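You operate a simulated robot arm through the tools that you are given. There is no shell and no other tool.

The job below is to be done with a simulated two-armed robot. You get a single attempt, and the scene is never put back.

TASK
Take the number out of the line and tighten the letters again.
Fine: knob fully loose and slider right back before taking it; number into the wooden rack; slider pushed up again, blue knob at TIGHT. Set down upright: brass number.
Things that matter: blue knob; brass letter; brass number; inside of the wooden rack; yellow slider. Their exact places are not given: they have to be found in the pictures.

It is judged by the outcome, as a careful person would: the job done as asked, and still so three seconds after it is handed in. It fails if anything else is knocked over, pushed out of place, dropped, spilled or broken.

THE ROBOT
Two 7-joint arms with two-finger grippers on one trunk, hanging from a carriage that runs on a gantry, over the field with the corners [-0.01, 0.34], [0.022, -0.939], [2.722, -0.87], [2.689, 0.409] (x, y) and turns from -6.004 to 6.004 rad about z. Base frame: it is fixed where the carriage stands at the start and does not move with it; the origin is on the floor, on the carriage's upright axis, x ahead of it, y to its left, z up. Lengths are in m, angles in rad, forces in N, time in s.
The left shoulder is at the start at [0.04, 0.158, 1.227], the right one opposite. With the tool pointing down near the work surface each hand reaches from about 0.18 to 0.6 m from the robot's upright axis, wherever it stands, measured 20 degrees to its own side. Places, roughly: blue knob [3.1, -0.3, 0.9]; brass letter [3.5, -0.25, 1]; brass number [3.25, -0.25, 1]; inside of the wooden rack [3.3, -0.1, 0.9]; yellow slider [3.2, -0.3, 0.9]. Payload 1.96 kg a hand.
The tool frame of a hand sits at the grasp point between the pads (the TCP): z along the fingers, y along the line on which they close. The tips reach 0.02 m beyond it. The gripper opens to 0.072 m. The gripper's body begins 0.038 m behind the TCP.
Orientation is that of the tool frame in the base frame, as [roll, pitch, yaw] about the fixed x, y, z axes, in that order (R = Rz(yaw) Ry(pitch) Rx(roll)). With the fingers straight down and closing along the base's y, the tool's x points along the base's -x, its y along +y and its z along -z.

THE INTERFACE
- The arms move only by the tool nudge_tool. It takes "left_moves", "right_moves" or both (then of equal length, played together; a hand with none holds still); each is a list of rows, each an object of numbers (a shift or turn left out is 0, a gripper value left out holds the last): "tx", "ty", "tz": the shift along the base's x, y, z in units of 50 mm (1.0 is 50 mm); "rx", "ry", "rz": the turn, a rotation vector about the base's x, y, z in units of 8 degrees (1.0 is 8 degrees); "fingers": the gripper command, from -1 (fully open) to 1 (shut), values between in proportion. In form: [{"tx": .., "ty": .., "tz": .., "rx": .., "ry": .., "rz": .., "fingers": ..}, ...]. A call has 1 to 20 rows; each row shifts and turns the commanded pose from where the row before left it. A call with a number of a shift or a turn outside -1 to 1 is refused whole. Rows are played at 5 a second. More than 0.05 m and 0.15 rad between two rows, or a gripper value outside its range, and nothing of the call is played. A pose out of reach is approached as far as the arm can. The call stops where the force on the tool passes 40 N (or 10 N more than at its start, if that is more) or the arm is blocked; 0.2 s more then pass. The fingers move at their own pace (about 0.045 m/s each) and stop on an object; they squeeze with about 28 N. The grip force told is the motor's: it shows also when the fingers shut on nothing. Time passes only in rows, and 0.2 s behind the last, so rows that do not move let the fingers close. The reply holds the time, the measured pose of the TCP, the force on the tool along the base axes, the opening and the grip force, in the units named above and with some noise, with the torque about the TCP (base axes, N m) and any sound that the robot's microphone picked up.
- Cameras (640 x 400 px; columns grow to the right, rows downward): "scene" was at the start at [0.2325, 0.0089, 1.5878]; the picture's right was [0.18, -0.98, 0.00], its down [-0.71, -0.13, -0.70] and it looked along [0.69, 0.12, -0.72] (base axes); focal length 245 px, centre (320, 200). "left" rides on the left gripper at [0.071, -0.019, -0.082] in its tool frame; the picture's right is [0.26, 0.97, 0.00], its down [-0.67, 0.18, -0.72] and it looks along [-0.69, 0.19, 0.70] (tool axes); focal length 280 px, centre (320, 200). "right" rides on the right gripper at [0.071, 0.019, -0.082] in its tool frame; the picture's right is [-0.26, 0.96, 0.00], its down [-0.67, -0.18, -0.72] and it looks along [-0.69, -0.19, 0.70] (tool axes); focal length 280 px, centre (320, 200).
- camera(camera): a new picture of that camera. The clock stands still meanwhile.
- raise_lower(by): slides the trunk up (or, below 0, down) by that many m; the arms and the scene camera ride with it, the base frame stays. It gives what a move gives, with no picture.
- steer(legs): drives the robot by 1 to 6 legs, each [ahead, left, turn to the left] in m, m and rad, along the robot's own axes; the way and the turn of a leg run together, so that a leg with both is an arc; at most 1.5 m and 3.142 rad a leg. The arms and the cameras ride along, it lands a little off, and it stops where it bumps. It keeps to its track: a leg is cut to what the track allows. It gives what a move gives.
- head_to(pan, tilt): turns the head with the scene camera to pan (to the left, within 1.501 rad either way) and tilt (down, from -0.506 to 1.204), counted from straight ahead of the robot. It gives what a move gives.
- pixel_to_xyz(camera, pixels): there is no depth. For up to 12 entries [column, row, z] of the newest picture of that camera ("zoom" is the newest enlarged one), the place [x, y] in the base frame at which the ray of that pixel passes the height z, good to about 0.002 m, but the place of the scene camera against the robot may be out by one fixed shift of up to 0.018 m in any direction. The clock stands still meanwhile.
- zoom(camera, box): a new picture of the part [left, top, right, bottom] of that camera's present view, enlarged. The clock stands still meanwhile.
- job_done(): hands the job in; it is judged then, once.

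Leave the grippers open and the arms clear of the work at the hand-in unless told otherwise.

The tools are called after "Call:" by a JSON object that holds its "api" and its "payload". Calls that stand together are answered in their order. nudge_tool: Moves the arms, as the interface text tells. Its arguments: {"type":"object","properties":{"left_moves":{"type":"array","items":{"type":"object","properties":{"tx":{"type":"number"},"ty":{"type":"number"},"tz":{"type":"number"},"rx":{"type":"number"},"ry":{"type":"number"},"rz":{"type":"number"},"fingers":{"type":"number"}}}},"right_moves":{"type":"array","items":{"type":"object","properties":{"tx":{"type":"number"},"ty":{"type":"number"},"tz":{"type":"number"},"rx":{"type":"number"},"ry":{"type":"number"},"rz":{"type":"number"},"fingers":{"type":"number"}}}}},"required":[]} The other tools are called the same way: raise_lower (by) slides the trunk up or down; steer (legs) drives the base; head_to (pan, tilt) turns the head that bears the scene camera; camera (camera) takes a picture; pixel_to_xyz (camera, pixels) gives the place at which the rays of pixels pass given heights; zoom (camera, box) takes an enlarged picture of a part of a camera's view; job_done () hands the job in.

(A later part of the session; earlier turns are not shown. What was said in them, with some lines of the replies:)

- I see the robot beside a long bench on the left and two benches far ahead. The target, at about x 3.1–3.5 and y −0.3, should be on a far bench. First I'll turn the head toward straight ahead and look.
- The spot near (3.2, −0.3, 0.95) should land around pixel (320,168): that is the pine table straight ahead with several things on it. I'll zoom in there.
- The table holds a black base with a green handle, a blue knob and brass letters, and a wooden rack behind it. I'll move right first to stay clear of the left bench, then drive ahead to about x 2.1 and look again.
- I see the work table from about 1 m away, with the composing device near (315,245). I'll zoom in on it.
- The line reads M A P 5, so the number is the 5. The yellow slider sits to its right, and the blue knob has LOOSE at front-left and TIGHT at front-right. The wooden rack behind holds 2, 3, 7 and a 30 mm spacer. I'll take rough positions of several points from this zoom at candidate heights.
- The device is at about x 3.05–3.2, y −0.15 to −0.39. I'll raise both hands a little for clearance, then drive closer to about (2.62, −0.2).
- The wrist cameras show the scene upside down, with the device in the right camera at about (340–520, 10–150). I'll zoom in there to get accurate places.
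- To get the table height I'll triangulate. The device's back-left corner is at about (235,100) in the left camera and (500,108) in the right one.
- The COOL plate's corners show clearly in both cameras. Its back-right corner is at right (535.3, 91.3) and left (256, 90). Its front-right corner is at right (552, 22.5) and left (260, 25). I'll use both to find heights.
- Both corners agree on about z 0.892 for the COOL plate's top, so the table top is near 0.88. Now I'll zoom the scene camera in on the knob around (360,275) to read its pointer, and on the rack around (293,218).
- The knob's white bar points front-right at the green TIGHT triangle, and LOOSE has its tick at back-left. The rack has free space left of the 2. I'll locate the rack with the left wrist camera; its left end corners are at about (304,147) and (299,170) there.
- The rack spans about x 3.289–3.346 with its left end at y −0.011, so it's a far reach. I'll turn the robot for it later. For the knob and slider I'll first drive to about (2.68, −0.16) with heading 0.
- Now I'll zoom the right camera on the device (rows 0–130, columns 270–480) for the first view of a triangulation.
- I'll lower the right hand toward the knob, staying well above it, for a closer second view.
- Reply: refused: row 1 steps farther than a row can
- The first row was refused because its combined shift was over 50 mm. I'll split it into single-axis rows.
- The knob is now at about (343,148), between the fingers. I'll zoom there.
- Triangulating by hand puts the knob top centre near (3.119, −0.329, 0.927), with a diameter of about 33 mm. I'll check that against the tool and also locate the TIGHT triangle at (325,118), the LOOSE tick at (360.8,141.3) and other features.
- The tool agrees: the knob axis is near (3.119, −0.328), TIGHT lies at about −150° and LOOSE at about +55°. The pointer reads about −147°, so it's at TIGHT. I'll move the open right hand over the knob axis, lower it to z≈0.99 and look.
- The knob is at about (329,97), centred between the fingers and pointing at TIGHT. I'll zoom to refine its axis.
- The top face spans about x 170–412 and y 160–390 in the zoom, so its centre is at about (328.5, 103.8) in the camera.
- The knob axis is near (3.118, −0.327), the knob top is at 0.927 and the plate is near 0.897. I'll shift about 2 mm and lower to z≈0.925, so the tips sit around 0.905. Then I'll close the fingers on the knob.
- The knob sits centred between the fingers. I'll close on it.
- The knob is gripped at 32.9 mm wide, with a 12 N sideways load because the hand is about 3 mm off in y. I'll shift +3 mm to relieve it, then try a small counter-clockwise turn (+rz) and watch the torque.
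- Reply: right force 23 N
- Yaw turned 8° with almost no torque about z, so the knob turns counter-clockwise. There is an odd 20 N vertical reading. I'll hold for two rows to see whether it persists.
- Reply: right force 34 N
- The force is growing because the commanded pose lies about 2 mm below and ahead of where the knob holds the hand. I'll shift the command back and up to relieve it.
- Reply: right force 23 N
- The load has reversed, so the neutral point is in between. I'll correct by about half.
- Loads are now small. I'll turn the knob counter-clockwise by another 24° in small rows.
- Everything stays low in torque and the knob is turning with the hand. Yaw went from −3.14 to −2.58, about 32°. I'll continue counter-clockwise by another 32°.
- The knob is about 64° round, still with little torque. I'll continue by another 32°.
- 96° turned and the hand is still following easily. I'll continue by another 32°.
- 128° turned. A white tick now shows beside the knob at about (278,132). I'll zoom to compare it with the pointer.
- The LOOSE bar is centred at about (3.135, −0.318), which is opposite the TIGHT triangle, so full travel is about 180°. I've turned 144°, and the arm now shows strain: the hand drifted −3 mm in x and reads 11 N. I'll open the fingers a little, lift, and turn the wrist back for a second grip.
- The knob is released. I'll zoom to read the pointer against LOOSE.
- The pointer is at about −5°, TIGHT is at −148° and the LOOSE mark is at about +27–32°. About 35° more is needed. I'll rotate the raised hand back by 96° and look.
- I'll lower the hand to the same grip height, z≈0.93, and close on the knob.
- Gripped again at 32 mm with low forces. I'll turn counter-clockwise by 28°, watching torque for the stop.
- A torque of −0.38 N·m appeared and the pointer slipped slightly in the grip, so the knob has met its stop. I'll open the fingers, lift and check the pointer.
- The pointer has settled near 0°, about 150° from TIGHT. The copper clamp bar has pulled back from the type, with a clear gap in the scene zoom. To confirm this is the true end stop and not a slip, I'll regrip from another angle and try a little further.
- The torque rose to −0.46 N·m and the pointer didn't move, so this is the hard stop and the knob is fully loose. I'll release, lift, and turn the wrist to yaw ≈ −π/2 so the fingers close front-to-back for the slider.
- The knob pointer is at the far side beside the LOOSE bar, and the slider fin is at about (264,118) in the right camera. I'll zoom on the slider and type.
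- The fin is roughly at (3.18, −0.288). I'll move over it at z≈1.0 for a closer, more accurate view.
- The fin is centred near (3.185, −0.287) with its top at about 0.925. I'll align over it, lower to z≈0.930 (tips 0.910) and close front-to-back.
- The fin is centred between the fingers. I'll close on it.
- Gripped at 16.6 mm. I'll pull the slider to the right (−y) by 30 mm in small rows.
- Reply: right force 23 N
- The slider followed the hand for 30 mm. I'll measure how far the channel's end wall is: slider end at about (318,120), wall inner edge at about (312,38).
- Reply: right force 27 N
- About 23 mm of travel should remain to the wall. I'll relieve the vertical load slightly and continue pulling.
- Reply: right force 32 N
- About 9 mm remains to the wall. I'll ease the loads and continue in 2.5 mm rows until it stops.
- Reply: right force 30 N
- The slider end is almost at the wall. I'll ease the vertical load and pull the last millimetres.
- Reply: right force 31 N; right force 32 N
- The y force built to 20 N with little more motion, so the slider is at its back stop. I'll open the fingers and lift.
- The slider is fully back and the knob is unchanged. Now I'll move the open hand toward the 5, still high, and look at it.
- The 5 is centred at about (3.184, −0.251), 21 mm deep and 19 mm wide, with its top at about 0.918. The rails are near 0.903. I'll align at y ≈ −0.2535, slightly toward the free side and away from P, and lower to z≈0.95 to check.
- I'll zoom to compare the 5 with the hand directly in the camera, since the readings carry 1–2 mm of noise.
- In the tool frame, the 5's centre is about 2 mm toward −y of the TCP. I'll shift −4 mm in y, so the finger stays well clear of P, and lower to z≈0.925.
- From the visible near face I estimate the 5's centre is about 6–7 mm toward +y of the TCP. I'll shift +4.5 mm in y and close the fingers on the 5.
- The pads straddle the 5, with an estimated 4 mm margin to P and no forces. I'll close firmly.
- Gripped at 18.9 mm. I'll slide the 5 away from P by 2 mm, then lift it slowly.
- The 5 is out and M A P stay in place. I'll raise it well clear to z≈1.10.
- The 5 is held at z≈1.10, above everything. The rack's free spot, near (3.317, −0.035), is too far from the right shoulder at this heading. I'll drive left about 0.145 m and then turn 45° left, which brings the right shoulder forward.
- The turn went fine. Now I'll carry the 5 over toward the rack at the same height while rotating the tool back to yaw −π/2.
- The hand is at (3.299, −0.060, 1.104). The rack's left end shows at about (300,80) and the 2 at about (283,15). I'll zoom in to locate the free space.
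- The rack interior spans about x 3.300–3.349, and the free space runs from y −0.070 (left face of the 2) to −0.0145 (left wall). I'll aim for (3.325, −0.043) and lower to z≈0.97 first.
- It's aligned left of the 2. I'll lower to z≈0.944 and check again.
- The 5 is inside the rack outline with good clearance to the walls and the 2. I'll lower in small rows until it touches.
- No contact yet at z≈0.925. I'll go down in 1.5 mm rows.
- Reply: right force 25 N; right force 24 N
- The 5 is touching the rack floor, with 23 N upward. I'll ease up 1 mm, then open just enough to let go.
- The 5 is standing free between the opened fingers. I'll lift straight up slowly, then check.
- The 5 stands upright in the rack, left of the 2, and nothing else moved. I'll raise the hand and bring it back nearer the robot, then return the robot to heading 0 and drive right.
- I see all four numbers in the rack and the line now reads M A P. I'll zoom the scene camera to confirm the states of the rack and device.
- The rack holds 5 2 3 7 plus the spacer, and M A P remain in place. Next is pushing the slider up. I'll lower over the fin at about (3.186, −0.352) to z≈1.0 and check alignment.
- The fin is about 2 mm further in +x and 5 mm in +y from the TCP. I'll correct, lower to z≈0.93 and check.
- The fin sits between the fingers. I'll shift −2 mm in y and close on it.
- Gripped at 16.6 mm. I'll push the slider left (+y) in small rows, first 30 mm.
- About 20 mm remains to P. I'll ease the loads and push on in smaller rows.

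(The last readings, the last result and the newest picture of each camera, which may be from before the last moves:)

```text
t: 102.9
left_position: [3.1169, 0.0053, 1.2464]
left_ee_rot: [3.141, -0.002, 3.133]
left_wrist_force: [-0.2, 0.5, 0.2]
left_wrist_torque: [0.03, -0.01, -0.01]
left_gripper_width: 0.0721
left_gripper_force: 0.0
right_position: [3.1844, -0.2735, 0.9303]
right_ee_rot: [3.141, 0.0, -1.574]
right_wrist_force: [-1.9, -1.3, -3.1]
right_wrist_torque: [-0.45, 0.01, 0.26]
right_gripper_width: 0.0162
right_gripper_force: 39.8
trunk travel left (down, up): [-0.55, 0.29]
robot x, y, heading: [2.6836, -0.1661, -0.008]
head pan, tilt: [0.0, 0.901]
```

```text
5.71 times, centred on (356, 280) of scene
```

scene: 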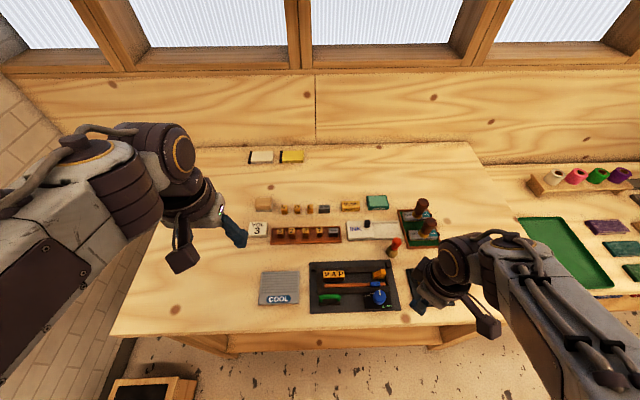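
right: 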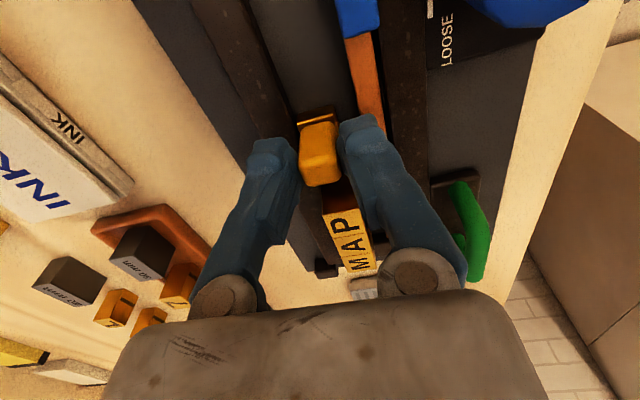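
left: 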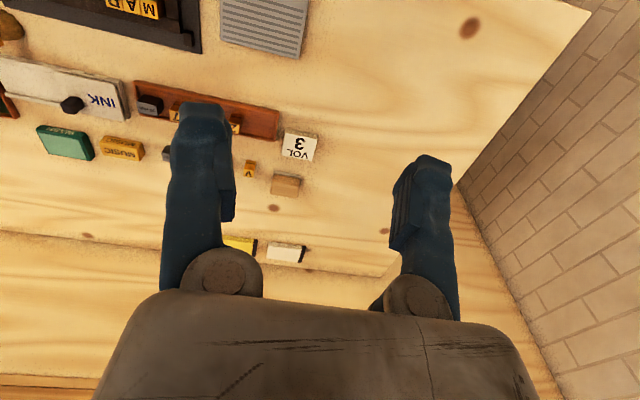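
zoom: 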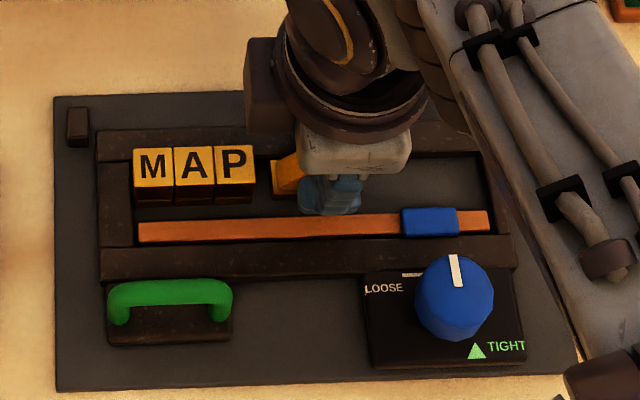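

About 7 mm of gap remains between the slider and P (scene zoom 257–272). I'll continue in 2 mm rows, watching the y force.

Call:
{"api": "nudge_tool", "payload": {"right_moves": [{"ty": 0.04}, {"ty": 0.04}, {}]}}

Call:
{"api": "nudge_tool", "payload": {"right_moves": [{"ty": 0.03}, {}]}}

Call:
{"api": "zoom", "payload": {"camera": "scene", "box": [300, 245, 412, 315]}}

```text
t: 103.7
left_position: [3.1157, 0.0049, 1.2477]
left_ee_rot: [3.141, 0.001, 3.133]
left_wrist_force: [0.0, 0.3, -0.4]
left_wrist_torque: [-0.02, -0.02, -0.01]
left_gripper_width: 0.072
left_gripper_force: 0.1
right_position: [3.1855, -0.2707, 0.9297]
right_ee_rot: [3.14, 0.001, -1.572]
right_wrist_force: [-6.1, -1.2, -0.2]
right_wrist_torque: [-0.08, 0.1, 0.24]
right_gripper_width: 0.0165
right_gripper_force: 39.9
trunk travel left (down, up): [-0.55, 0.29]
robot x, y, heading: [2.6792, -0.168, -0.009]
head pan, tilt: [0.0, 0.901]
```

```text
t: 104.3
left_position: [3.1167, 0.006, 1.2456]
left_ee_rot: [-3.141, 0.0, 3.134]
left_wrist_force: [-0.6, -0.5, -0.3]
left_wrist_torque: [-0.05, 0.0, 0.04]
left_gripper_width: 0.072
left_gripper_force: 0.0
right_position: [3.1836, -0.2691, 0.9296]
right_ee_rot: [3.14, -0.001, -1.573]
right_wrist_force: [-3.1, -0.9, -7.5]
right_wrist_torque: [-0.06, 0.05, 0.23]
right_gripper_width: 0.0164
right_gripper_force: 40.2
trunk travel left (down, up): [-0.55, 0.29]
robot x, y, heading: [2.6828, -0.1615, -0.006]
head pan, tilt: [0.0, 0.901]
```

```text
5.71 times, centred on (356, 280) of scene
```

zoom: 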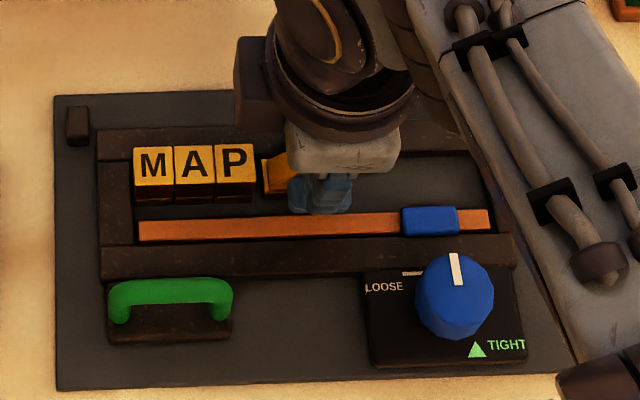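

A gap of about 2–3 mm remains. I'll continue in 1 mm rows until contact shows in the y force.

Call:
{"api": "nudge_tool", "payload": {"right_moves": [{"ty": 0.025}, {"ty": 0.025}, {}]}}

Call:
{"api": "nudge_tool", "payload": {"right_moves": [{"ty": 0.02}, {}]}}

Call:
{"api": "zoom", "payload": {"camera": "scene", "box": [300, 245, 412, 315]}}

```text
t: 105.1
left_position: [3.1159, 0.005, 1.2462]
left_ee_rot: [-3.14, -0.001, 3.133]
left_wrist_force: [0.6, 0.3, -0.9]
left_wrist_torque: [0.0, 0.04, 0.03]
left_gripper_width: 0.0719
left_gripper_force: 0.0
right_position: [3.1854, -0.2662, 0.9292]
right_ee_rot: [3.138, 0.0, -1.573]
right_wrist_force: [-0.4, -0.7, -15.6]
right_wrist_torque: [-0.08, 0.04, 0.21]
right_gripper_width: 0.0163
right_gripper_force: 40.4
trunk travel left (down, up): [-0.55, 0.29]
robot x, y, heading: [2.6814, -0.1686, -0.013]
head pan, tilt: [0.0, 0.901]
```

```text
t: 105.7
left_position: [3.1149, 0.0059, 1.2468]
left_ee_rot: [-3.142, -0.001, 3.134]
left_wrist_force: [-0.3, 0.4, -0.2]
left_wrist_torque: [-0.01, -0.01, -0.02]
left_gripper_width: 0.0717
left_gripper_force: 0.1
right_position: [3.1852, -0.2665, 0.9293]
right_ee_rot: [3.141, -0.001, -1.573]
right_wrist_force: [0.9, 0.1, -13.4]
right_wrist_torque: [-0.16, -0.03, 0.23]
right_gripper_width: 0.0161
right_gripper_force: 40.2
trunk travel left (down, up): [-0.55, 0.29]
robot x, y, heading: [2.6788, -0.1649, -0.007]
head pan, tilt: [0.0, 0.901]
```

```text
5.71 times, centred on (356, 280) of scene
```

zoom: 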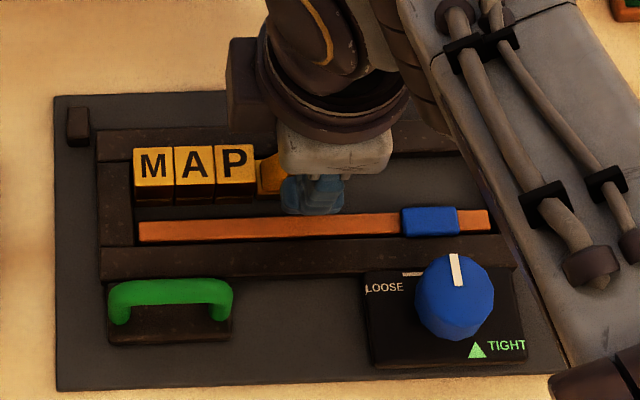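

It's nearly touching. I'll continue in 1 mm rows with slight easing of the vertical load.

Call:
{"api": "nudge_tool", "payload": {"right_moves": [{"ty": 0.02, "tz": -0.006}, {}]}}

Call:
{"api": "nudge_tool", "payload": {"right_moves": [{"ty": 0.02}, {}]}}

Call:
{"api": "zoom", "payload": {"camera": "right", "box": [260, 100, 420, 200]}}

```text
t: 106.3
left_position: [3.1151, 0.0038, 1.2463]
left_ee_rot: [3.141, -0.001, 3.133]
left_wrist_force: [0.2, -0.4, -0.4]
left_wrist_torque: [0.0, 0.04, -0.03]
left_gripper_width: 0.0719
left_gripper_force: 0.1
right_position: [3.1833, -0.2645, 0.9306]
right_ee_rot: [-3.141, -0.001, -1.573]
right_wrist_force: [-5.3, -0.6, -1.6]
right_wrist_torque: [0.05, 0.04, 0.26]
right_gripper_width: 0.0161
right_gripper_force: 40.1
trunk travel left (down, up): [-0.55, 0.29]
robot x, y, heading: [2.6782, -0.1648, -0.01]
head pan, tilt: [0.0, 0.901]
```

```text
t: 106.9
left_position: [3.1162, 0.0043, 1.2467]
left_ee_rot: [-3.141, 0.0, 3.133]
left_wrist_force: [0.7, 0.1, 0.6]
left_wrist_torque: [0.01, 0.01, -0.03]
left_gripper_width: 0.0719
left_gripper_force: 0.0
right_position: [3.1842, -0.2632, 0.9292]
right_ee_rot: [-3.141, -0.001, -1.573]
right_wrist_force: [-1.3, -1.8, -8.0]
right_wrist_torque: [0.08, 0.05, 0.23]
right_gripper_width: 0.016
right_gripper_force: 40.4
trunk travel left (down, up): [-0.55, 0.29]
robot x, y, heading: [2.6821, -0.1654, -0.011]
head pan, tilt: [0.0, 0.901]
```

```text
4.00 times, centred on (340, 150) of right
```

zoom: 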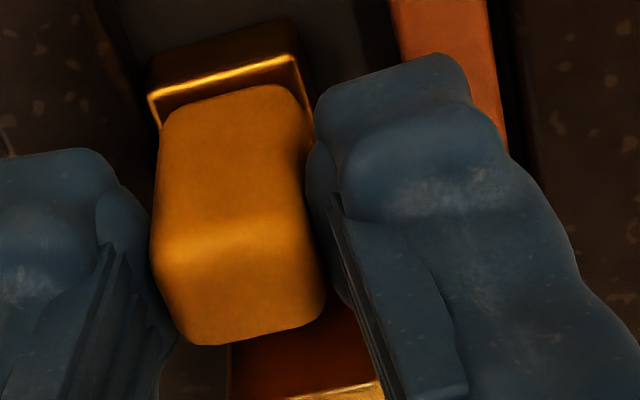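

Call:
{"api": "nudge_tool", "payload": {"right_moves": [{"ty": 0.015}, {}]}}

Call:
{"api": "zoom", "payload": {"camera": "scene", "box": [300, 245, 412, 315]}}

```text
t: 107.5
left_position: [3.1151, 0.0049, 1.2473]
left_ee_rot: [-3.141, 0.001, 3.133]
left_wrist_force: [0.1, 0.4, -1.0]
left_wrist_torque: [0.01, -0.03, -0.01]
left_gripper_width: 0.0721
left_gripper_force: 0.0
right_position: [3.1842, -0.2633, 0.9294]
right_ee_rot: [-3.141, -0.001, -1.572]
right_wrist_force: [-3.2, -3.0, -2.9]
right_wrist_torque: [-0.02, 0.06, 0.24]
right_gripper_width: 0.0164
right_gripper_force: 40.6
trunk travel left (down, up): [-0.55, 0.29]
robot x, y, heading: [2.6814, -0.1642, -0.011]
head pan, tilt: [0.0, 0.901]
```

```text
5.71 times, centred on (356, 280) of scene
```

zoom: 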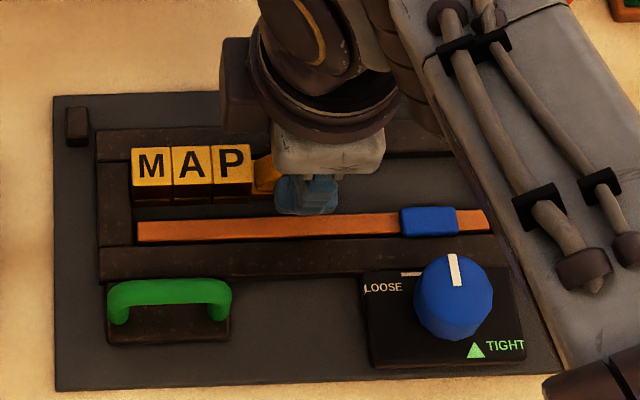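

The slider now touches P, with the y force starting to build (−3 N). I'll push a little more until it's firmly against the line.

Call:
{"api": "nudge_tool", "payload": {"right_moves": [{"ty": 0.015}, {}]}}

Call:
{"api": "nudge_tool", "payload": {"right_moves": [{"ty": 0.015}, {}]}}

Call:
{"api": "zoom", "payload": {"camera": "scene", "box": [310, 255, 374, 295]}}

```text
t: 108.1
left_position: [3.1159, 0.0044, 1.2475]
left_ee_rot: [-3.141, -0.001, 3.135]
left_wrist_force: [0.1, -0.6, -1.4]
left_wrist_torque: [-0.02, 0.0, 0.01]
left_gripper_width: 0.0718
left_gripper_force: 0.1
right_position: [3.1849, -0.2626, 0.9298]
right_ee_rot: [3.14, -0.001, -1.571]
right_wrist_force: [-13.3, -5.4, 15.0]
right_wrist_torque: [0.09, 0.14, 0.27]
right_gripper_width: 0.0163
right_gripper_force: 39.4
trunk travel left (down, up): [-0.55, 0.29]
robot x, y, heading: [2.683, -0.1641, -0.012]
head pan, tilt: [0.0, 0.901]
```

```text
t: 108.7
left_position: [3.1157, 0.0036, 1.2465]
left_ee_rot: [-3.139, -0.003, 3.132]
left_wrist_force: [-0.4, 0.0, -0.3]
left_wrist_torque: [0.0, 0.03, -0.01]
left_gripper_width: 0.0721
left_gripper_force: 0.0
right_position: [3.1845, -0.2631, 0.9297]
right_ee_rot: [3.141, -0.002, -1.572]
right_wrist_force: [-14.3, -6.6, 17.8]
right_wrist_torque: [0.17, 0.22, 0.28]
right_gripper_width: 0.0162
right_gripper_force: 40.2
trunk travel left (down, up): [-0.55, 0.29]
robot x, y, heading: [2.6809, -0.1677, -0.007]
head pan, tilt: [0.0, 0.901]
```

```text
10.00 times, centred on (342, 275) of scene
```

zoom: 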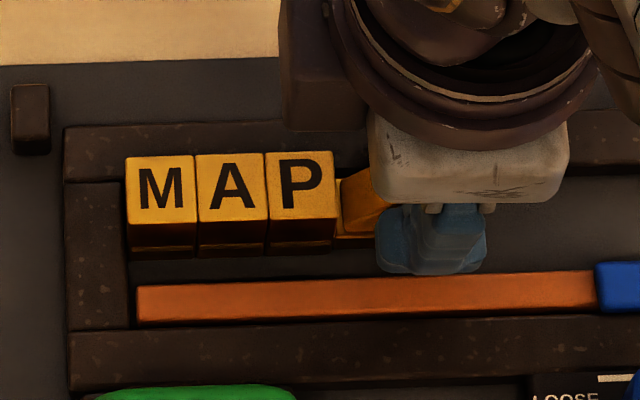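

M is against the left end and the slider is against P, with the TCP staying at −0.263 while the force builds. One more slight push while easing the other loads, then I'll open and lift.

Call:
{"api": "nudge_tool", "payload": {"right_moves": [{"tx": -0.02, "tz": 0.008, "ty": 0.02}, {}]}}

Call:
{"api": "nudge_tool", "payload": {"right_moves": [{"fingers": 0}, {"fingers": -0.6}, {"fingers": -0.6}, {}, {"tz": 0.5}, {"tz": 0.5}, {"tz": 0.5}, {}]}}

Call:
{"api": "camera", "payload": {"camera": "right"}}

Call:
{"api": "zoom", "payload": {"camera": "right", "box": [240, 70, 400, 170]}}

```text
t: 109.3
left_position: [3.1178, 0.0035, 1.2457]
left_ee_rot: [-3.14, 0.001, 3.132]
left_wrist_force: [0.7, 0.0, -0.7]
left_wrist_torque: [0.01, -0.06, -0.02]
left_gripper_width: 0.0719
left_gripper_force: 0.1
right_position: [3.1855, -0.2627, 0.9294]
right_ee_rot: [3.141, -0.004, -1.574]
right_wrist_force: [1.9, -11.2, -7.0]
right_wrist_torque: [0.23, -0.03, 0.2]
right_gripper_width: 0.0161
right_gripper_force: 39.7
trunk travel left (down, up): [-0.55, 0.29]
robot x, y, heading: [2.6824, -0.1659, -0.011]
head pan, tilt: [0.0, 0.901]
```

```text
t: 111.1
left_position: [3.1166, 0.0044, 1.2465]
left_ee_rot: [3.141, 0.0, 3.134]
left_wrist_force: [-0.2, 0.0, -0.6]
left_wrist_torque: [-0.01, -0.04, 0.04]
left_gripper_width: 0.0717
left_gripper_force: 0.0
right_position: [3.186, -0.2601, 1.0051]
right_ee_rot: [-3.141, 0.0, -1.572]
right_wrist_force: [0.2, 0.0, 0.0]
right_wrist_torque: [-0.01, -0.02, -0.01]
right_gripper_width: 0.0575
right_gripper_force: 0.0
trunk travel left (down, up): [-0.55, 0.29]
robot x, y, heading: [2.6762, -0.1643, -0.009]
head pan, tilt: [0.0, 0.901]
```

```text
taken
```

right: 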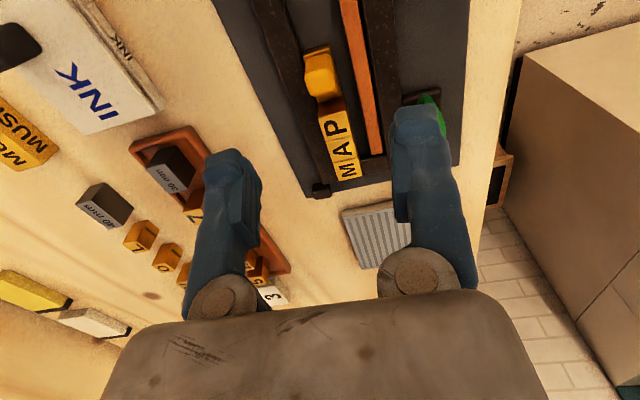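

```text
4.00 times, centred on (320, 120) of right
```

zoom: 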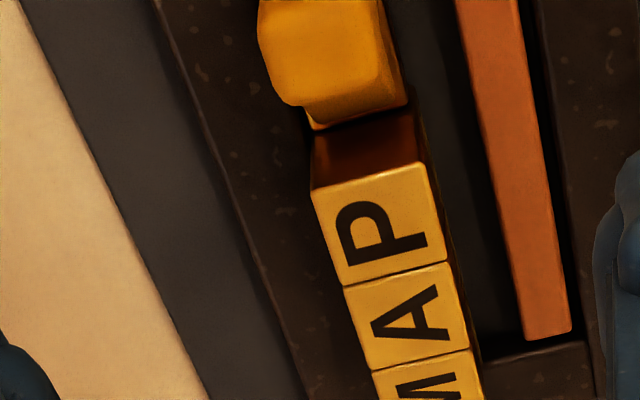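

The slider is seated against P and the letters stand in line. Now for the knob: I'll move over its axis (3.118, −0.327) at the same height, keeping yaw −π/2.

Call:
{"api": "nudge_tool", "payload": {"right_moves": [{"tx": -0.68, "ty": -0.67}, {"tx": -0.68, "ty": -0.67}, {"fingers": -0.6}, {}]}}

Call:
{"api": "camera", "payload": {"camera": "right"}}

Call:
{"api": "zoom", "payload": {"camera": "right", "box": [240, 50, 400, 150]}}

```text
t: 112.1
left_position: [3.1157, 0.0052, 1.2465]
left_ee_rot: [3.141, 0.0, 3.134]
left_wrist_force: [0.3, -0.1, -0.7]
left_wrist_torque: [-0.01, 0.0, 0.01]
left_gripper_width: 0.0721
left_gripper_force: 0.1
right_position: [3.1179, -0.3287, 1.0047]
right_ee_rot: [3.141, -0.001, -1.57]
right_wrist_force: [0.0, -0.1, 0.1]
right_wrist_torque: [0.02, 0.01, 0.01]
right_gripper_width: 0.0575
right_gripper_force: 0.0
trunk travel left (down, up): [-0.55, 0.29]
robot x, y, heading: [2.682, -0.1626, -0.01]
head pan, tilt: [0.0, 0.901]
```

```text
taken
```

right: 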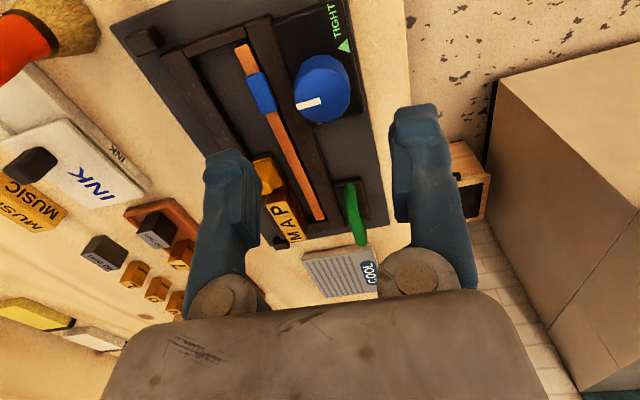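

```text
4.00 times, centred on (320, 100) of right
```

zoom: 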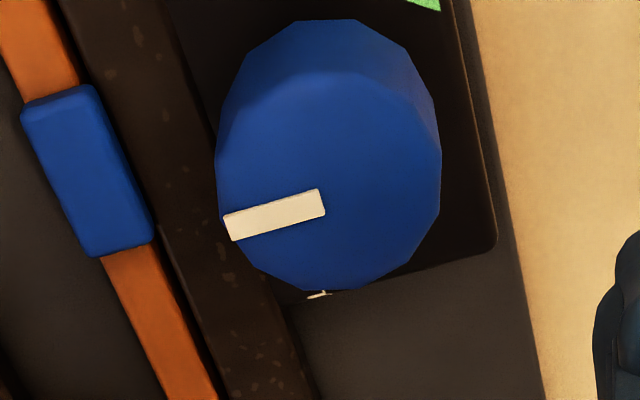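

The knob is centred under the hand to within 2 mm. I'll narrow the opening to 45 mm, lower to z≈0.931 and close.

Call:
{"api": "nudge_tool", "payload": {"right_moves": [{"ty": 0.03, "fingers": -0.25}, {"fingers": -0.25}, {"tz": -0.5}, {"tz": -0.5}, {"tz": -0.25}, {"tz": -0.22}, {}]}}

Call:
{"api": "camera", "payload": {"camera": "right"}}

```text
t: 113.7
left_position: [3.1179, 0.0048, 1.2466]
left_ee_rot: [-3.14, 0.001, 3.133]
left_wrist_force: [0.3, 0.5, 0.2]
left_wrist_torque: [0.0, -0.03, -0.02]
left_gripper_width: 0.0722
left_gripper_force: 0.2
right_position: [3.119, -0.3271, 0.9314]
right_ee_rot: [3.141, 0.001, -1.572]
right_wrist_force: [-0.4, 0.5, 0.0]
right_wrist_torque: [0.0, -0.01, 0.0]
right_gripper_width: 0.0448
right_gripper_force: 0.0
trunk travel left (down, up): [-0.55, 0.29]
robot x, y, heading: [2.6843, -0.1638, -0.007]
head pan, tilt: [0.0, 0.901]
```

```text
taken
```

right: 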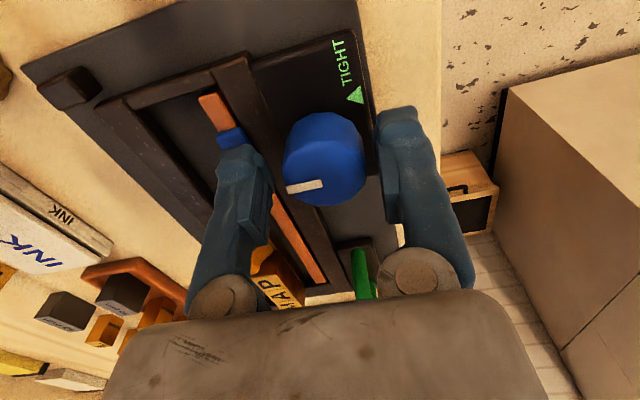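

The knob is between the fingers with no contact force. I'll close on it, then turn clockwise (−rz) in small rows.

Call:
{"api": "nudge_tool", "payload": {"right_moves": [{"fingers": 1}, {"fingers": 1}, {"fingers": 1}, {}]}}

Call:
{"api": "nudge_tool", "payload": {"right_moves": [{"rz": -0.5}, {"rz": -0.5}, {"rz": -0.5}, {"rz": -0.5}, {}]}}

Call:
{"api": "camera", "payload": {"camera": "right"}}

```text
t: 114.7
left_position: [3.1168, 0.0052, 1.2461]
left_ee_rot: [-3.141, -0.003, 3.135]
left_wrist_force: [0.4, 0.2, 0.6]
left_wrist_torque: [-0.05, 0.02, 0.01]
left_gripper_width: 0.0718
left_gripper_force: 0.0
right_position: [3.1159, -0.3261, 0.9309]
right_ee_rot: [3.139, 0.0, -1.572]
right_wrist_force: [-8.3, -1.0, 0.1]
right_wrist_torque: [0.0, 0.19, -0.04]
right_gripper_width: 0.0323
right_gripper_force: 39.8
trunk travel left (down, up): [-0.55, 0.29]
robot x, y, heading: [2.685, -0.1633, -0.005]
head pan, tilt: [0.0, 0.901]
```

```text
t: 115.9
left_position: [3.1162, 0.004, 1.2467]
left_ee_rot: [3.141, 0.0, 3.132]
left_wrist_force: [0.3, -0.7, 0.2]
left_wrist_torque: [0.0, -0.01, 0.03]
left_gripper_width: 0.0722
left_gripper_force: 0.1
right_position: [3.1172, -0.3273, 0.9313]
right_ee_rot: [-3.14, -0.002, -1.854]
right_wrist_force: [-2.6, -3.0, -4.2]
right_wrist_torque: [-0.33, 0.14, -0.01]
right_gripper_width: 0.0325
right_gripper_force: 40.0
trunk travel left (down, up): [-0.55, 0.29]
robot x, y, heading: [2.6847, -0.1666, -0.016]
head pan, tilt: [0.0, 0.901]
```

```text
taken
```

right: 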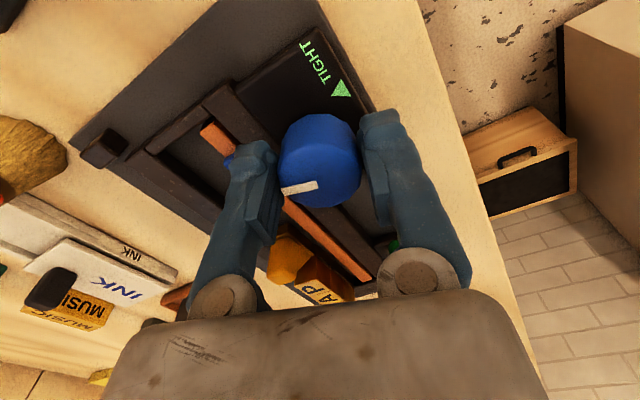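

The knob turns with the hand at low torque. I'll continue clockwise by 36°, then another 36°.

Call:
{"api": "nudge_tool", "payload": {"right_moves": [{"rz": -0.5}, {"rz": -0.5}, {"rz": -0.5}, {"rz": -0.5}, {"rz": -0.5}, {"rz": -0.5}, {"rz": -0.5}, {"rz": -0.5}, {"rz": -0.5}, {}]}}

Call:
{"api": "nudge_tool", "payload": {"right_moves": [{"rz": -0.5}, {"rz": -0.5}, {"rz": -0.5}, {"rz": -0.5}, {"rz": -0.5}, {"rz": -0.5}, {"rz": -0.5}, {"rz": -0.5}, {"rz": -0.5}, {}]}}

Call:
{"api": "camera", "payload": {"camera": "right"}}

```text
t: 118.1
left_position: [3.1162, 0.0038, 1.2466]
left_ee_rot: [-3.139, -0.002, 3.133]
left_wrist_force: [1.2, -0.6, 0.7]
left_wrist_torque: [0.01, 0.0, -0.04]
left_gripper_width: 0.0719
left_gripper_force: 0.1
right_position: [3.1153, -0.3265, 0.9307]
right_ee_rot: [-3.14, -0.001, -2.483]
right_wrist_force: [-10.6, -3.1, 21.6]
right_wrist_torque: [-0.19, 0.26, 0.0]
right_gripper_width: 0.0327
right_gripper_force: 40.1
trunk travel left (down, up): [-0.55, 0.29]
robot x, y, heading: [2.6859, -0.1639, -0.01]
head pan, tilt: [0.0, 0.901]
```

```text
t: 120.3
left_position: [3.1165, 0.0033, 1.2476]
left_ee_rot: [-3.141, 0.0, 3.133]
left_wrist_force: [-0.7, 1.1, 0.1]
left_wrist_torque: [0.01, 0.02, 0.03]
left_gripper_width: 0.0719
left_gripper_force: 0.1
right_position: [3.1168, -0.3283, 0.9322]
right_ee_rot: [-3.14, 0.001, -3.109]
right_wrist_force: [-3.3, -9.7, 0.9]
right_wrist_torque: [-0.12, -0.43, 0.05]
right_gripper_width: 0.0326
right_gripper_force: 39.9
trunk travel left (down, up): [-0.55, 0.29]
robot x, y, heading: [2.6818, -0.1644, -0.007]
head pan, tilt: [0.0, 0.901]
```

```text
taken
```

right: 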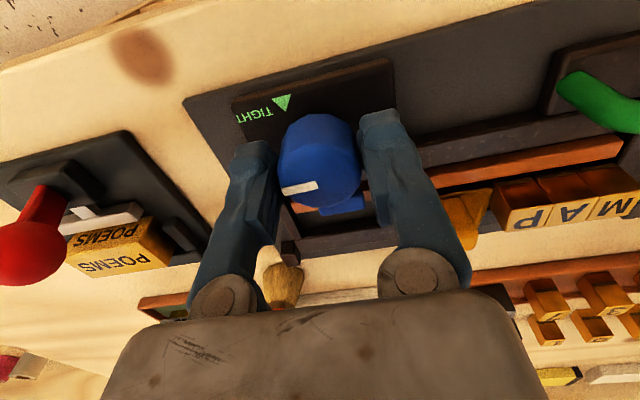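

88° turned; the pointer now aims right (−y). About 60° is left. I'll try 16° more with this grip and see whether the wrist follows.

Call:
{"api": "nudge_tool", "payload": {"right_moves": [{"rz": -0.5}, {"rz": -0.5}, {"rz": -0.5}, {"rz": -0.5}, {}]}}

```text
t: 121.5
left_position: [3.1163, 0.0037, 1.2458]
left_ee_rot: [-3.139, 0.001, 3.132]
left_wrist_force: [0.5, -1.2, -0.2]
left_wrist_torque: [0.0, 0.01, 0.02]
left_gripper_width: 0.0721
left_gripper_force: 0.0
right_position: [3.1169, -0.3277, 0.932]
right_ee_rot: [-3.14, 0.0, 2.894]
right_wrist_force: [5.9, -11.8, -11.3]
right_wrist_torque: [-0.04, 0.54, -0.04]
right_gripper_width: 0.0324
right_gripper_force: 40.0
trunk travel left (down, up): [-0.55, 0.29]
robot x, y, heading: [2.6837, -0.1619, -0.007]
head pan, tilt: [0.0, 0.901]
```

The wrist follows. I'll ease the small side loads and continue by 16°.

Call:
{"api": "nudge_tool", "payload": {"right_moves": [{"ty": -0.02, "tx": 0.008, "tz": -0.005}, {"rz": -0.5}, {"rz": -0.5}, {"rz": -0.5}, {"rz": -0.5}, {}]}}

Call:
{"api": "camera", "payload": {"camera": "right"}}

```text
t: 122.9
left_position: [3.1177, 0.0046, 1.2468]
left_ee_rot: [3.141, 0.0, 3.133]
left_wrist_force: [-0.1, -0.7, 0.2]
left_wrist_torque: [0.02, -0.01, 0.01]
left_gripper_width: 0.0721
left_gripper_force: 0.0
right_position: [3.1176, -0.3276, 0.9305]
right_ee_rot: [-3.139, 0.0, 2.615]
right_wrist_force: [-7.2, -1.8, 14.9]
right_wrist_torque: [-0.11, -0.08, 0.01]
right_gripper_width: 0.0326
right_gripper_force: 39.7
trunk travel left (down, up): [-0.55, 0.29]
robot x, y, heading: [2.6814, -0.1631, -0.011]
head pan, tilt: [0.0, 0.901]
```

```text
taken
```

right: 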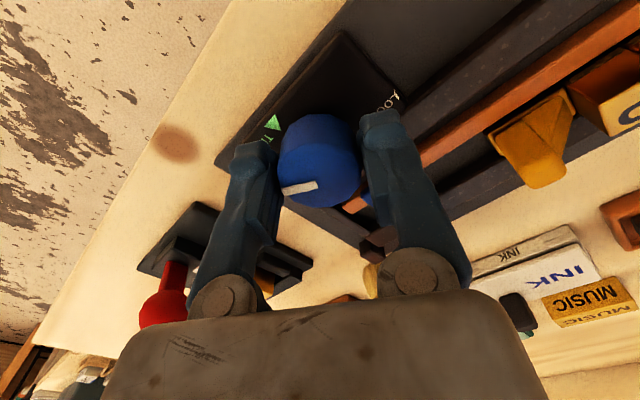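

120° turned. I'll continue by 16°.

Call:
{"api": "nudge_tool", "payload": {"right_moves": [{"rz": -0.5}, {"rz": -0.5}, {"rz": -0.5}, {"rz": -0.5}, {}]}}

Call:
{"api": "camera", "payload": {"camera": "right"}}

```text
t: 124.1
left_position: [3.1167, 0.0044, 1.247]
left_ee_rot: [-3.14, -0.001, 3.131]
left_wrist_force: [0.4, -1.1, 0.1]
left_wrist_torque: [-0.01, 0.01, 0.05]
left_gripper_width: 0.0721
left_gripper_force: 0.0
right_position: [3.1177, -0.3273, 0.9318]
right_ee_rot: [-3.139, 0.001, 2.336]
right_wrist_force: [0.2, -7.1, -2.9]
right_wrist_torque: [-0.03, 0.28, 0.03]
right_gripper_width: 0.0322
right_gripper_force: 40.4
trunk travel left (down, up): [-0.55, 0.29]
robot x, y, heading: [2.68, -0.1664, -0.006]
head pan, tilt: [0.0, 0.901]
```

```text
taken
```

right: 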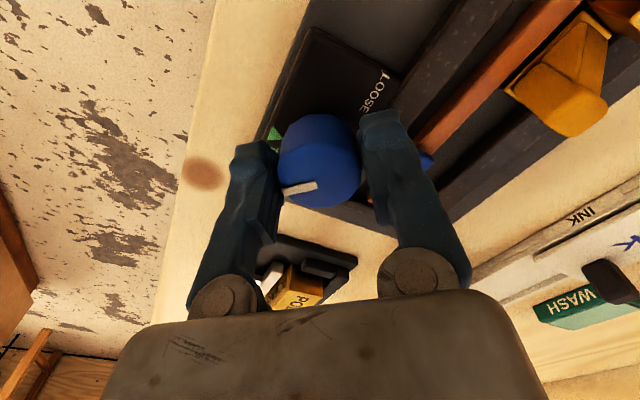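

136° turned. I'll go on in 3° rows and watch for the stop.

Call:
{"api": "nudge_tool", "payload": {"right_moves": [{"rz": -0.4}, {"rz": -0.4}, {}]}}

Call:
{"api": "nudge_tool", "payload": {"right_moves": [{"rz": -0.4}, {"rz": -0.4}, {}]}}

Call:
{"api": "camera", "payload": {"camera": "right"}}

```text
t: 124.9
left_position: [3.1171, 0.004, 1.2465]
left_ee_rot: [-3.138, -0.001, 3.132]
left_wrist_force: [0.4, -0.2, -0.4]
left_wrist_torque: [-0.01, -0.01, 0.03]
left_gripper_width: 0.0721
left_gripper_force: 0.1
right_position: [3.1167, -0.3269, 0.932]
right_ee_rot: [3.142, 0.001, 2.223]
right_wrist_force: [1.2, -7.1, -9.5]
right_wrist_torque: [0.18, 0.39, -0.01]
right_gripper_width: 0.0324
right_gripper_force: 39.8
trunk travel left (down, up): [-0.55, 0.29]
robot x, y, heading: [2.6815, -0.1587, -0.01]
head pan, tilt: [0.0, 0.901]
```

```text
t: 125.7
left_position: [3.1163, 0.0038, 1.2465]
left_ee_rot: [-3.14, -0.001, 3.133]
left_wrist_force: [-0.5, 0.2, 0.3]
left_wrist_torque: [0.05, -0.01, -0.03]
left_gripper_width: 0.0719
left_gripper_force: 0.1
right_position: [3.1171, -0.3263, 0.932]
right_ee_rot: [-3.141, -0.001, 2.111]
right_wrist_force: [-4.8, -5.0, 4.4]
right_wrist_torque: [-0.65, -0.62, 0.02]
right_gripper_width: 0.0323
right_gripper_force: 39.8
trunk travel left (down, up): [-0.55, 0.29]
robot x, y, heading: [2.6801, -0.1625, -0.004]
head pan, tilt: [0.0, 0.901]
```

```text
taken
```

right: 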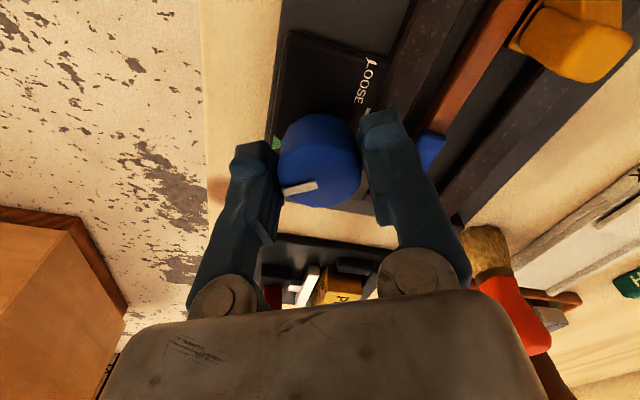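

149° turned with no stop felt yet. I'll continue by small rows.

Call:
{"api": "nudge_tool", "payload": {"right_moves": [{"rz": -0.35}, {}]}}

Call:
{"api": "nudge_tool", "payload": {"right_moves": [{"rz": -0.35}, {}]}}

Call:
{"api": "camera", "payload": {"camera": "right"}}

```text
t: 126.3
left_position: [3.1164, 0.0049, 1.2473]
left_ee_rot: [-3.14, 0.001, 3.133]
left_wrist_force: [0.8, 0.5, 0.4]
left_wrist_torque: [-0.01, 0.04, -0.02]
left_gripper_width: 0.072
left_gripper_force: 0.1
right_position: [3.1164, -0.3271, 0.9306]
right_ee_rot: [-3.139, 0.001, 2.062]
right_wrist_force: [-5.1, -6.7, 12.0]
right_wrist_torque: [-0.16, 0.01, 0.35]
right_gripper_width: 0.0323
right_gripper_force: 40.3
trunk travel left (down, up): [-0.55, 0.29]
robot x, y, heading: [2.6858, -0.1629, -0.009]
head pan, tilt: [0.0, 0.901]
```

```text
t: 126.9
left_position: [3.1164, 0.0051, 1.2455]
left_ee_rot: [-3.14, 0.001, 3.132]
left_wrist_force: [-0.5, -0.6, -0.3]
left_wrist_torque: [0.01, 0.0, -0.01]
left_gripper_width: 0.0719
left_gripper_force: 0.0
right_position: [3.1164, -0.327, 0.9303]
right_ee_rot: [-3.141, -0.001, 2.015]
right_wrist_force: [-5.1, -4.5, 11.0]
right_wrist_torque: [0.05, 0.08, 0.33]
right_gripper_width: 0.0325
right_gripper_force: 40.4
trunk travel left (down, up): [-0.55, 0.29]
robot x, y, heading: [2.6827, -0.168, -0.01]
head pan, tilt: [0.0, 0.901]
```

```text
taken
```

right: 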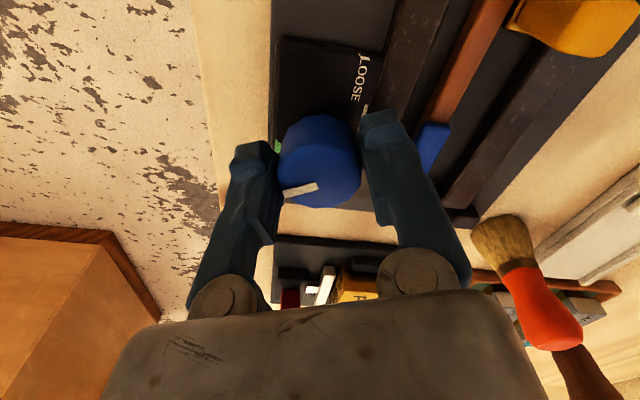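

The torque rose to +0.35 N·m and held, so the tight stop is reached. I'll open, lift, and check the pointer against the triangle.

Call:
{"api": "nudge_tool", "payload": {"right_moves": [{"fingers": -0.3}, {"fingers": -0.3}, {"fingers": -0.3}, {"tz": 0.5}, {"tz": 0.5}, {"tz": 0.6}, {}]}}

Call:
{"api": "camera", "payload": {"camera": "right"}}

Call:
{"api": "zoom", "payload": {"camera": "scene", "box": [300, 245, 412, 315]}}

```text
t: 128.5
left_position: [3.1173, 0.0045, 1.2469]
left_ee_rot: [-3.139, -0.001, 3.13]
left_wrist_force: [-0.1, 0.6, 0.2]
left_wrist_torque: [-0.01, 0.0, -0.03]
left_gripper_width: 0.0723
left_gripper_force: 0.0
right_position: [3.1184, -0.3248, 1.0113]
right_ee_rot: [3.141, 0.001, 2.016]
right_wrist_force: [-0.9, -0.5, 0.1]
right_wrist_torque: [-0.01, -0.03, -0.02]
right_gripper_width: 0.0465
right_gripper_force: 0.1
trunk travel left (down, up): [-0.55, 0.29]
robot x, y, heading: [2.682, -0.1645, -0.005]
head pan, tilt: [0.0, 0.901]
```

```text
taken
```

right: 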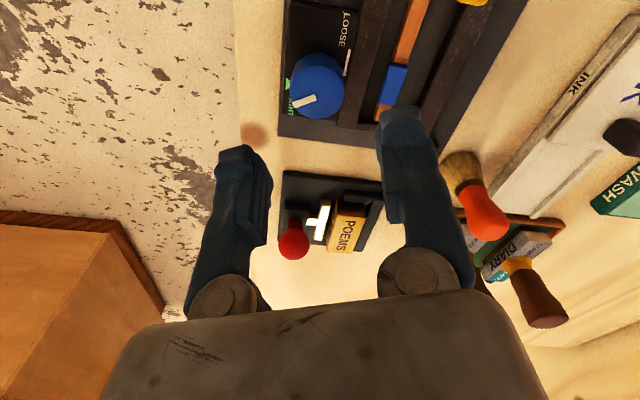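

```text
5.71 times, centred on (356, 280) of scene
```

zoom: 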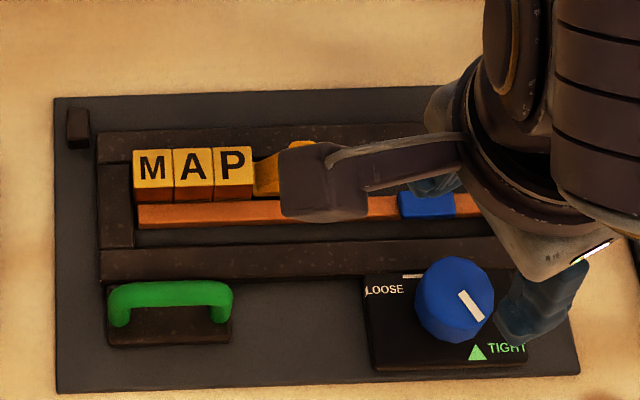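

The copper bar is back against the letters and the pointer aims at the TIGHT triangle. I'll zoom the wrist camera to measure the pointer angle exactly.

Call:
{"api": "zoom", "payload": {"camera": "right", "box": [250, 30, 410, 130]}}

```text
4.00 times, centred on (330, 80) of right
```

zoom: 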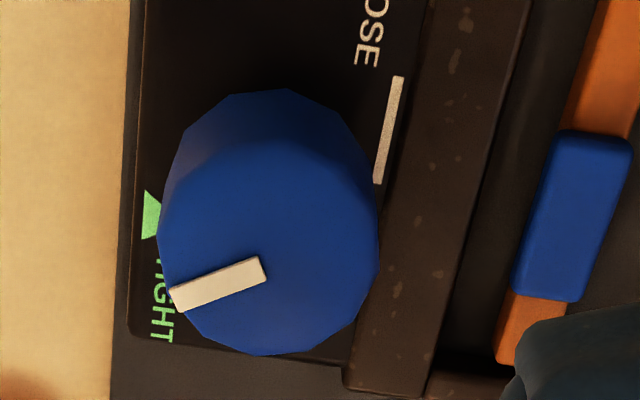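

Call:
{"api": "pixel_to_xyz", "payload": {"camera": "right", "pixels": [[293.75, 104.5, 0.927], [315.5, 96.5, 0.927], [317, 91, 0.927], [287, 84, 0.897], [350, 50, 0.897], [345, 75.5, 0.897]]}}

```text
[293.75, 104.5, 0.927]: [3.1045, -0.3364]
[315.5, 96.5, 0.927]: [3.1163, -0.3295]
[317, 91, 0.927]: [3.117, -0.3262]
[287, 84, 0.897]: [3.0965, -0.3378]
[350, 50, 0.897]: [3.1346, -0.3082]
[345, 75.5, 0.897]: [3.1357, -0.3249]
```

The pointer bar is at about −150°, matching its original TIGHT reading of −148°. Now I'll raise the hand, open fully and turn the wrist back to a neutral pose.

Call:
{"api": "nudge_tool", "payload": {"right_moves": [{"tz": 0.9, "fingers": -1}, {"tz": 0.9}, {"tz": 0.8}, {"tz": 0.8}, {"rz": 0.9}, {"rz": 0.9}, {"rz": 0.9}, {"rz": 0.9}, {"rz": 0.9}, {"rz": 0.9}, {"rz": 0.9}, {"rz": 0.9}, {"rz": 0.85}, {"tx": -0.8}, {}]}}

Call:
{"api": "steer", "payload": {"legs": [[-0.25, 0, 0]]}}

Call:
{"api": "head_to", "payload": {"pan": 0.0, "tilt": 0.7}}

Call:
{"api": "camera", "payload": {"camera": "scene"}}

```text
t: 131.7
left_position: [3.1169, 0.0053, 1.2474]
left_ee_rot: [3.141, 0.002, 3.132]
left_wrist_force: [0.3, -0.5, 0.4]
left_wrist_torque: [0.0, -0.02, -0.01]
left_gripper_width: 0.072
left_gripper_force: 0.2
right_position: [3.0771, -0.3254, 1.1816]
right_ee_rot: [3.141, -0.001, 3.139]
right_wrist_force: [0.4, -1.0, -0.3]
right_wrist_torque: [-0.01, 0.04, 0.02]
right_gripper_width: 0.072
right_gripper_force: 0.0
trunk travel left (down, up): [-0.55, 0.29]
robot x, y, heading: [2.6809, -0.1596, -0.009]
head pan, tilt: [0.0, 0.901]
```

```text
t: 133.5
left_position: [2.8641, 0.0073, 1.246]
left_ee_rot: [3.141, 0.001, 3.135]
left_wrist_force: [-0.1, 0.1, 0.2]
left_wrist_torque: [0.04, 0.0, -0.02]
left_gripper_width: 0.0721
left_gripper_force: 0.1
right_position: [2.8267, -0.3235, 1.1799]
right_ee_rot: [-3.141, -0.001, -3.141]
right_wrist_force: [-0.5, -0.1, 0.6]
right_wrist_torque: [0.01, 0.03, 0.02]
right_gripper_width: 0.0719
right_gripper_force: 0.0
trunk travel left (down, up): [-0.55, 0.29]
robot x, y, heading: [2.4273, -0.162, -0.01]
head pan, tilt: [0.0, 0.901]
```

```text
t: 134.2
left_position: [2.8655, 0.0075, 1.2463]
left_ee_rot: [-3.14, -0.001, 3.135]
left_wrist_force: [-0.1, 0.2, 0.8]
left_wrist_torque: [-0.02, -0.02, 0.03]
left_gripper_width: 0.0718
left_gripper_force: 0.2
right_position: [2.8255, -0.3231, 1.1813]
right_ee_rot: [-3.139, 0.001, 3.141]
right_wrist_force: [0.2, -0.1, -0.1]
right_wrist_torque: [-0.03, -0.01, 0.02]
right_gripper_width: 0.072
right_gripper_force: 0.1
trunk travel left (down, up): [-0.55, 0.29]
robot x, y, heading: [2.4286, -0.1642, -0.001]
head pan, tilt: [0.0, 0.7]
```

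```text
taken
```

scene: 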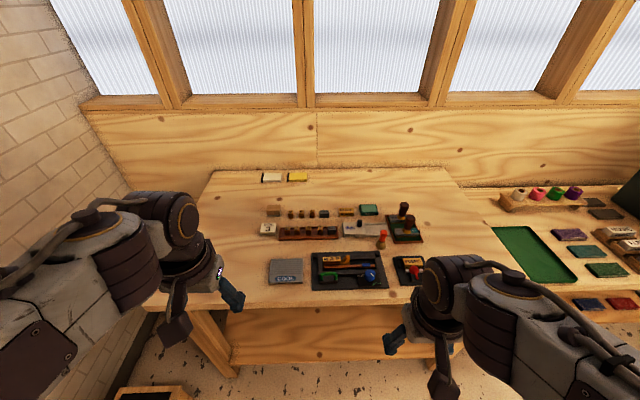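

The robot is clear of the table. I'll zoom for a final check of the device, the rack and the surroundings.

Call:
{"api": "zoom", "payload": {"camera": "scene", "box": [300, 240, 396, 300]}}

Call:
{"api": "zoom", "payload": {"camera": "scene", "box": [250, 165, 442, 285]}}

```text
6.67 times, centred on (348, 270) of scene
```

zoom: 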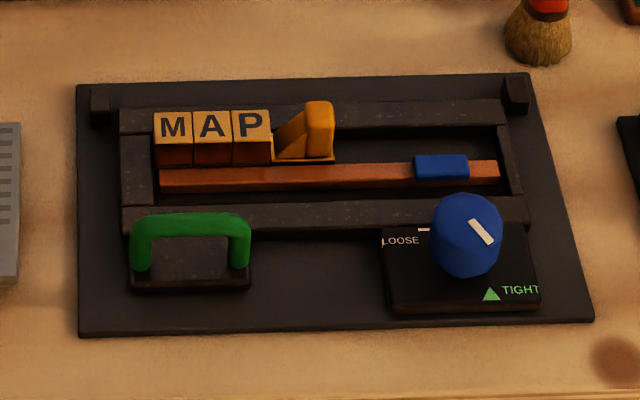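

```text
3.33 times, centred on (346, 225) of scene
```

zoom: 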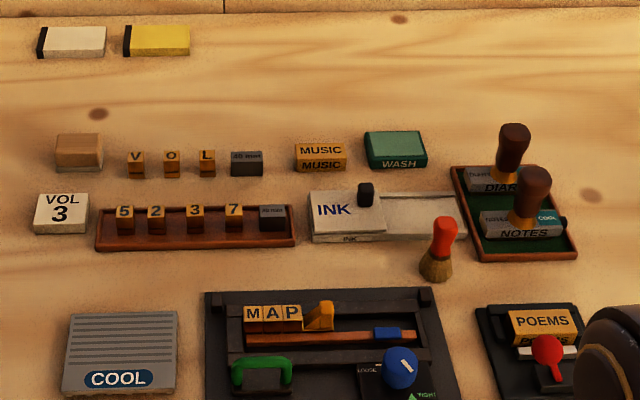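

The final check shows everything as asked:
- **Line:** M A P sit against the left end, with the slider tight against P and the copper bar clamped.
- **Knob:** it points at TIGHT.
- **Number:** the 5 stands upright in the wooden rack beside 2, 3 and 7.
- **Surroundings:** the other items look as they did at the start.
- **Robot:** both grippers are open and the arms are clear.

I'm handing the job in.

Call:
{"api": "job_done", "payload": {}}

```text
The job is handed in.
```

The 5 is out of the line and standing upright in the wooden rack, left of the 2. The remaining letters, M A P, are clamped again.

- **Loosening:** I turned the blue knob counter-clockwise about 150° to its hard stop. The pointer stopped just short of the LOOSE bar, but a second try from another grip would not move it further. I then pulled the yellow slider all the way back before taking the 5.
- **Tightening:** I pushed the slider up against P until the force showed firm contact. I then turned the knob clockwise to its stop, and its pointer is back at the TIGHT triangle, where it was at the start.
- **Surroundings:** the last pictures show nothing else moved or knocked over. The robot is backed away from the table with both grippers open.
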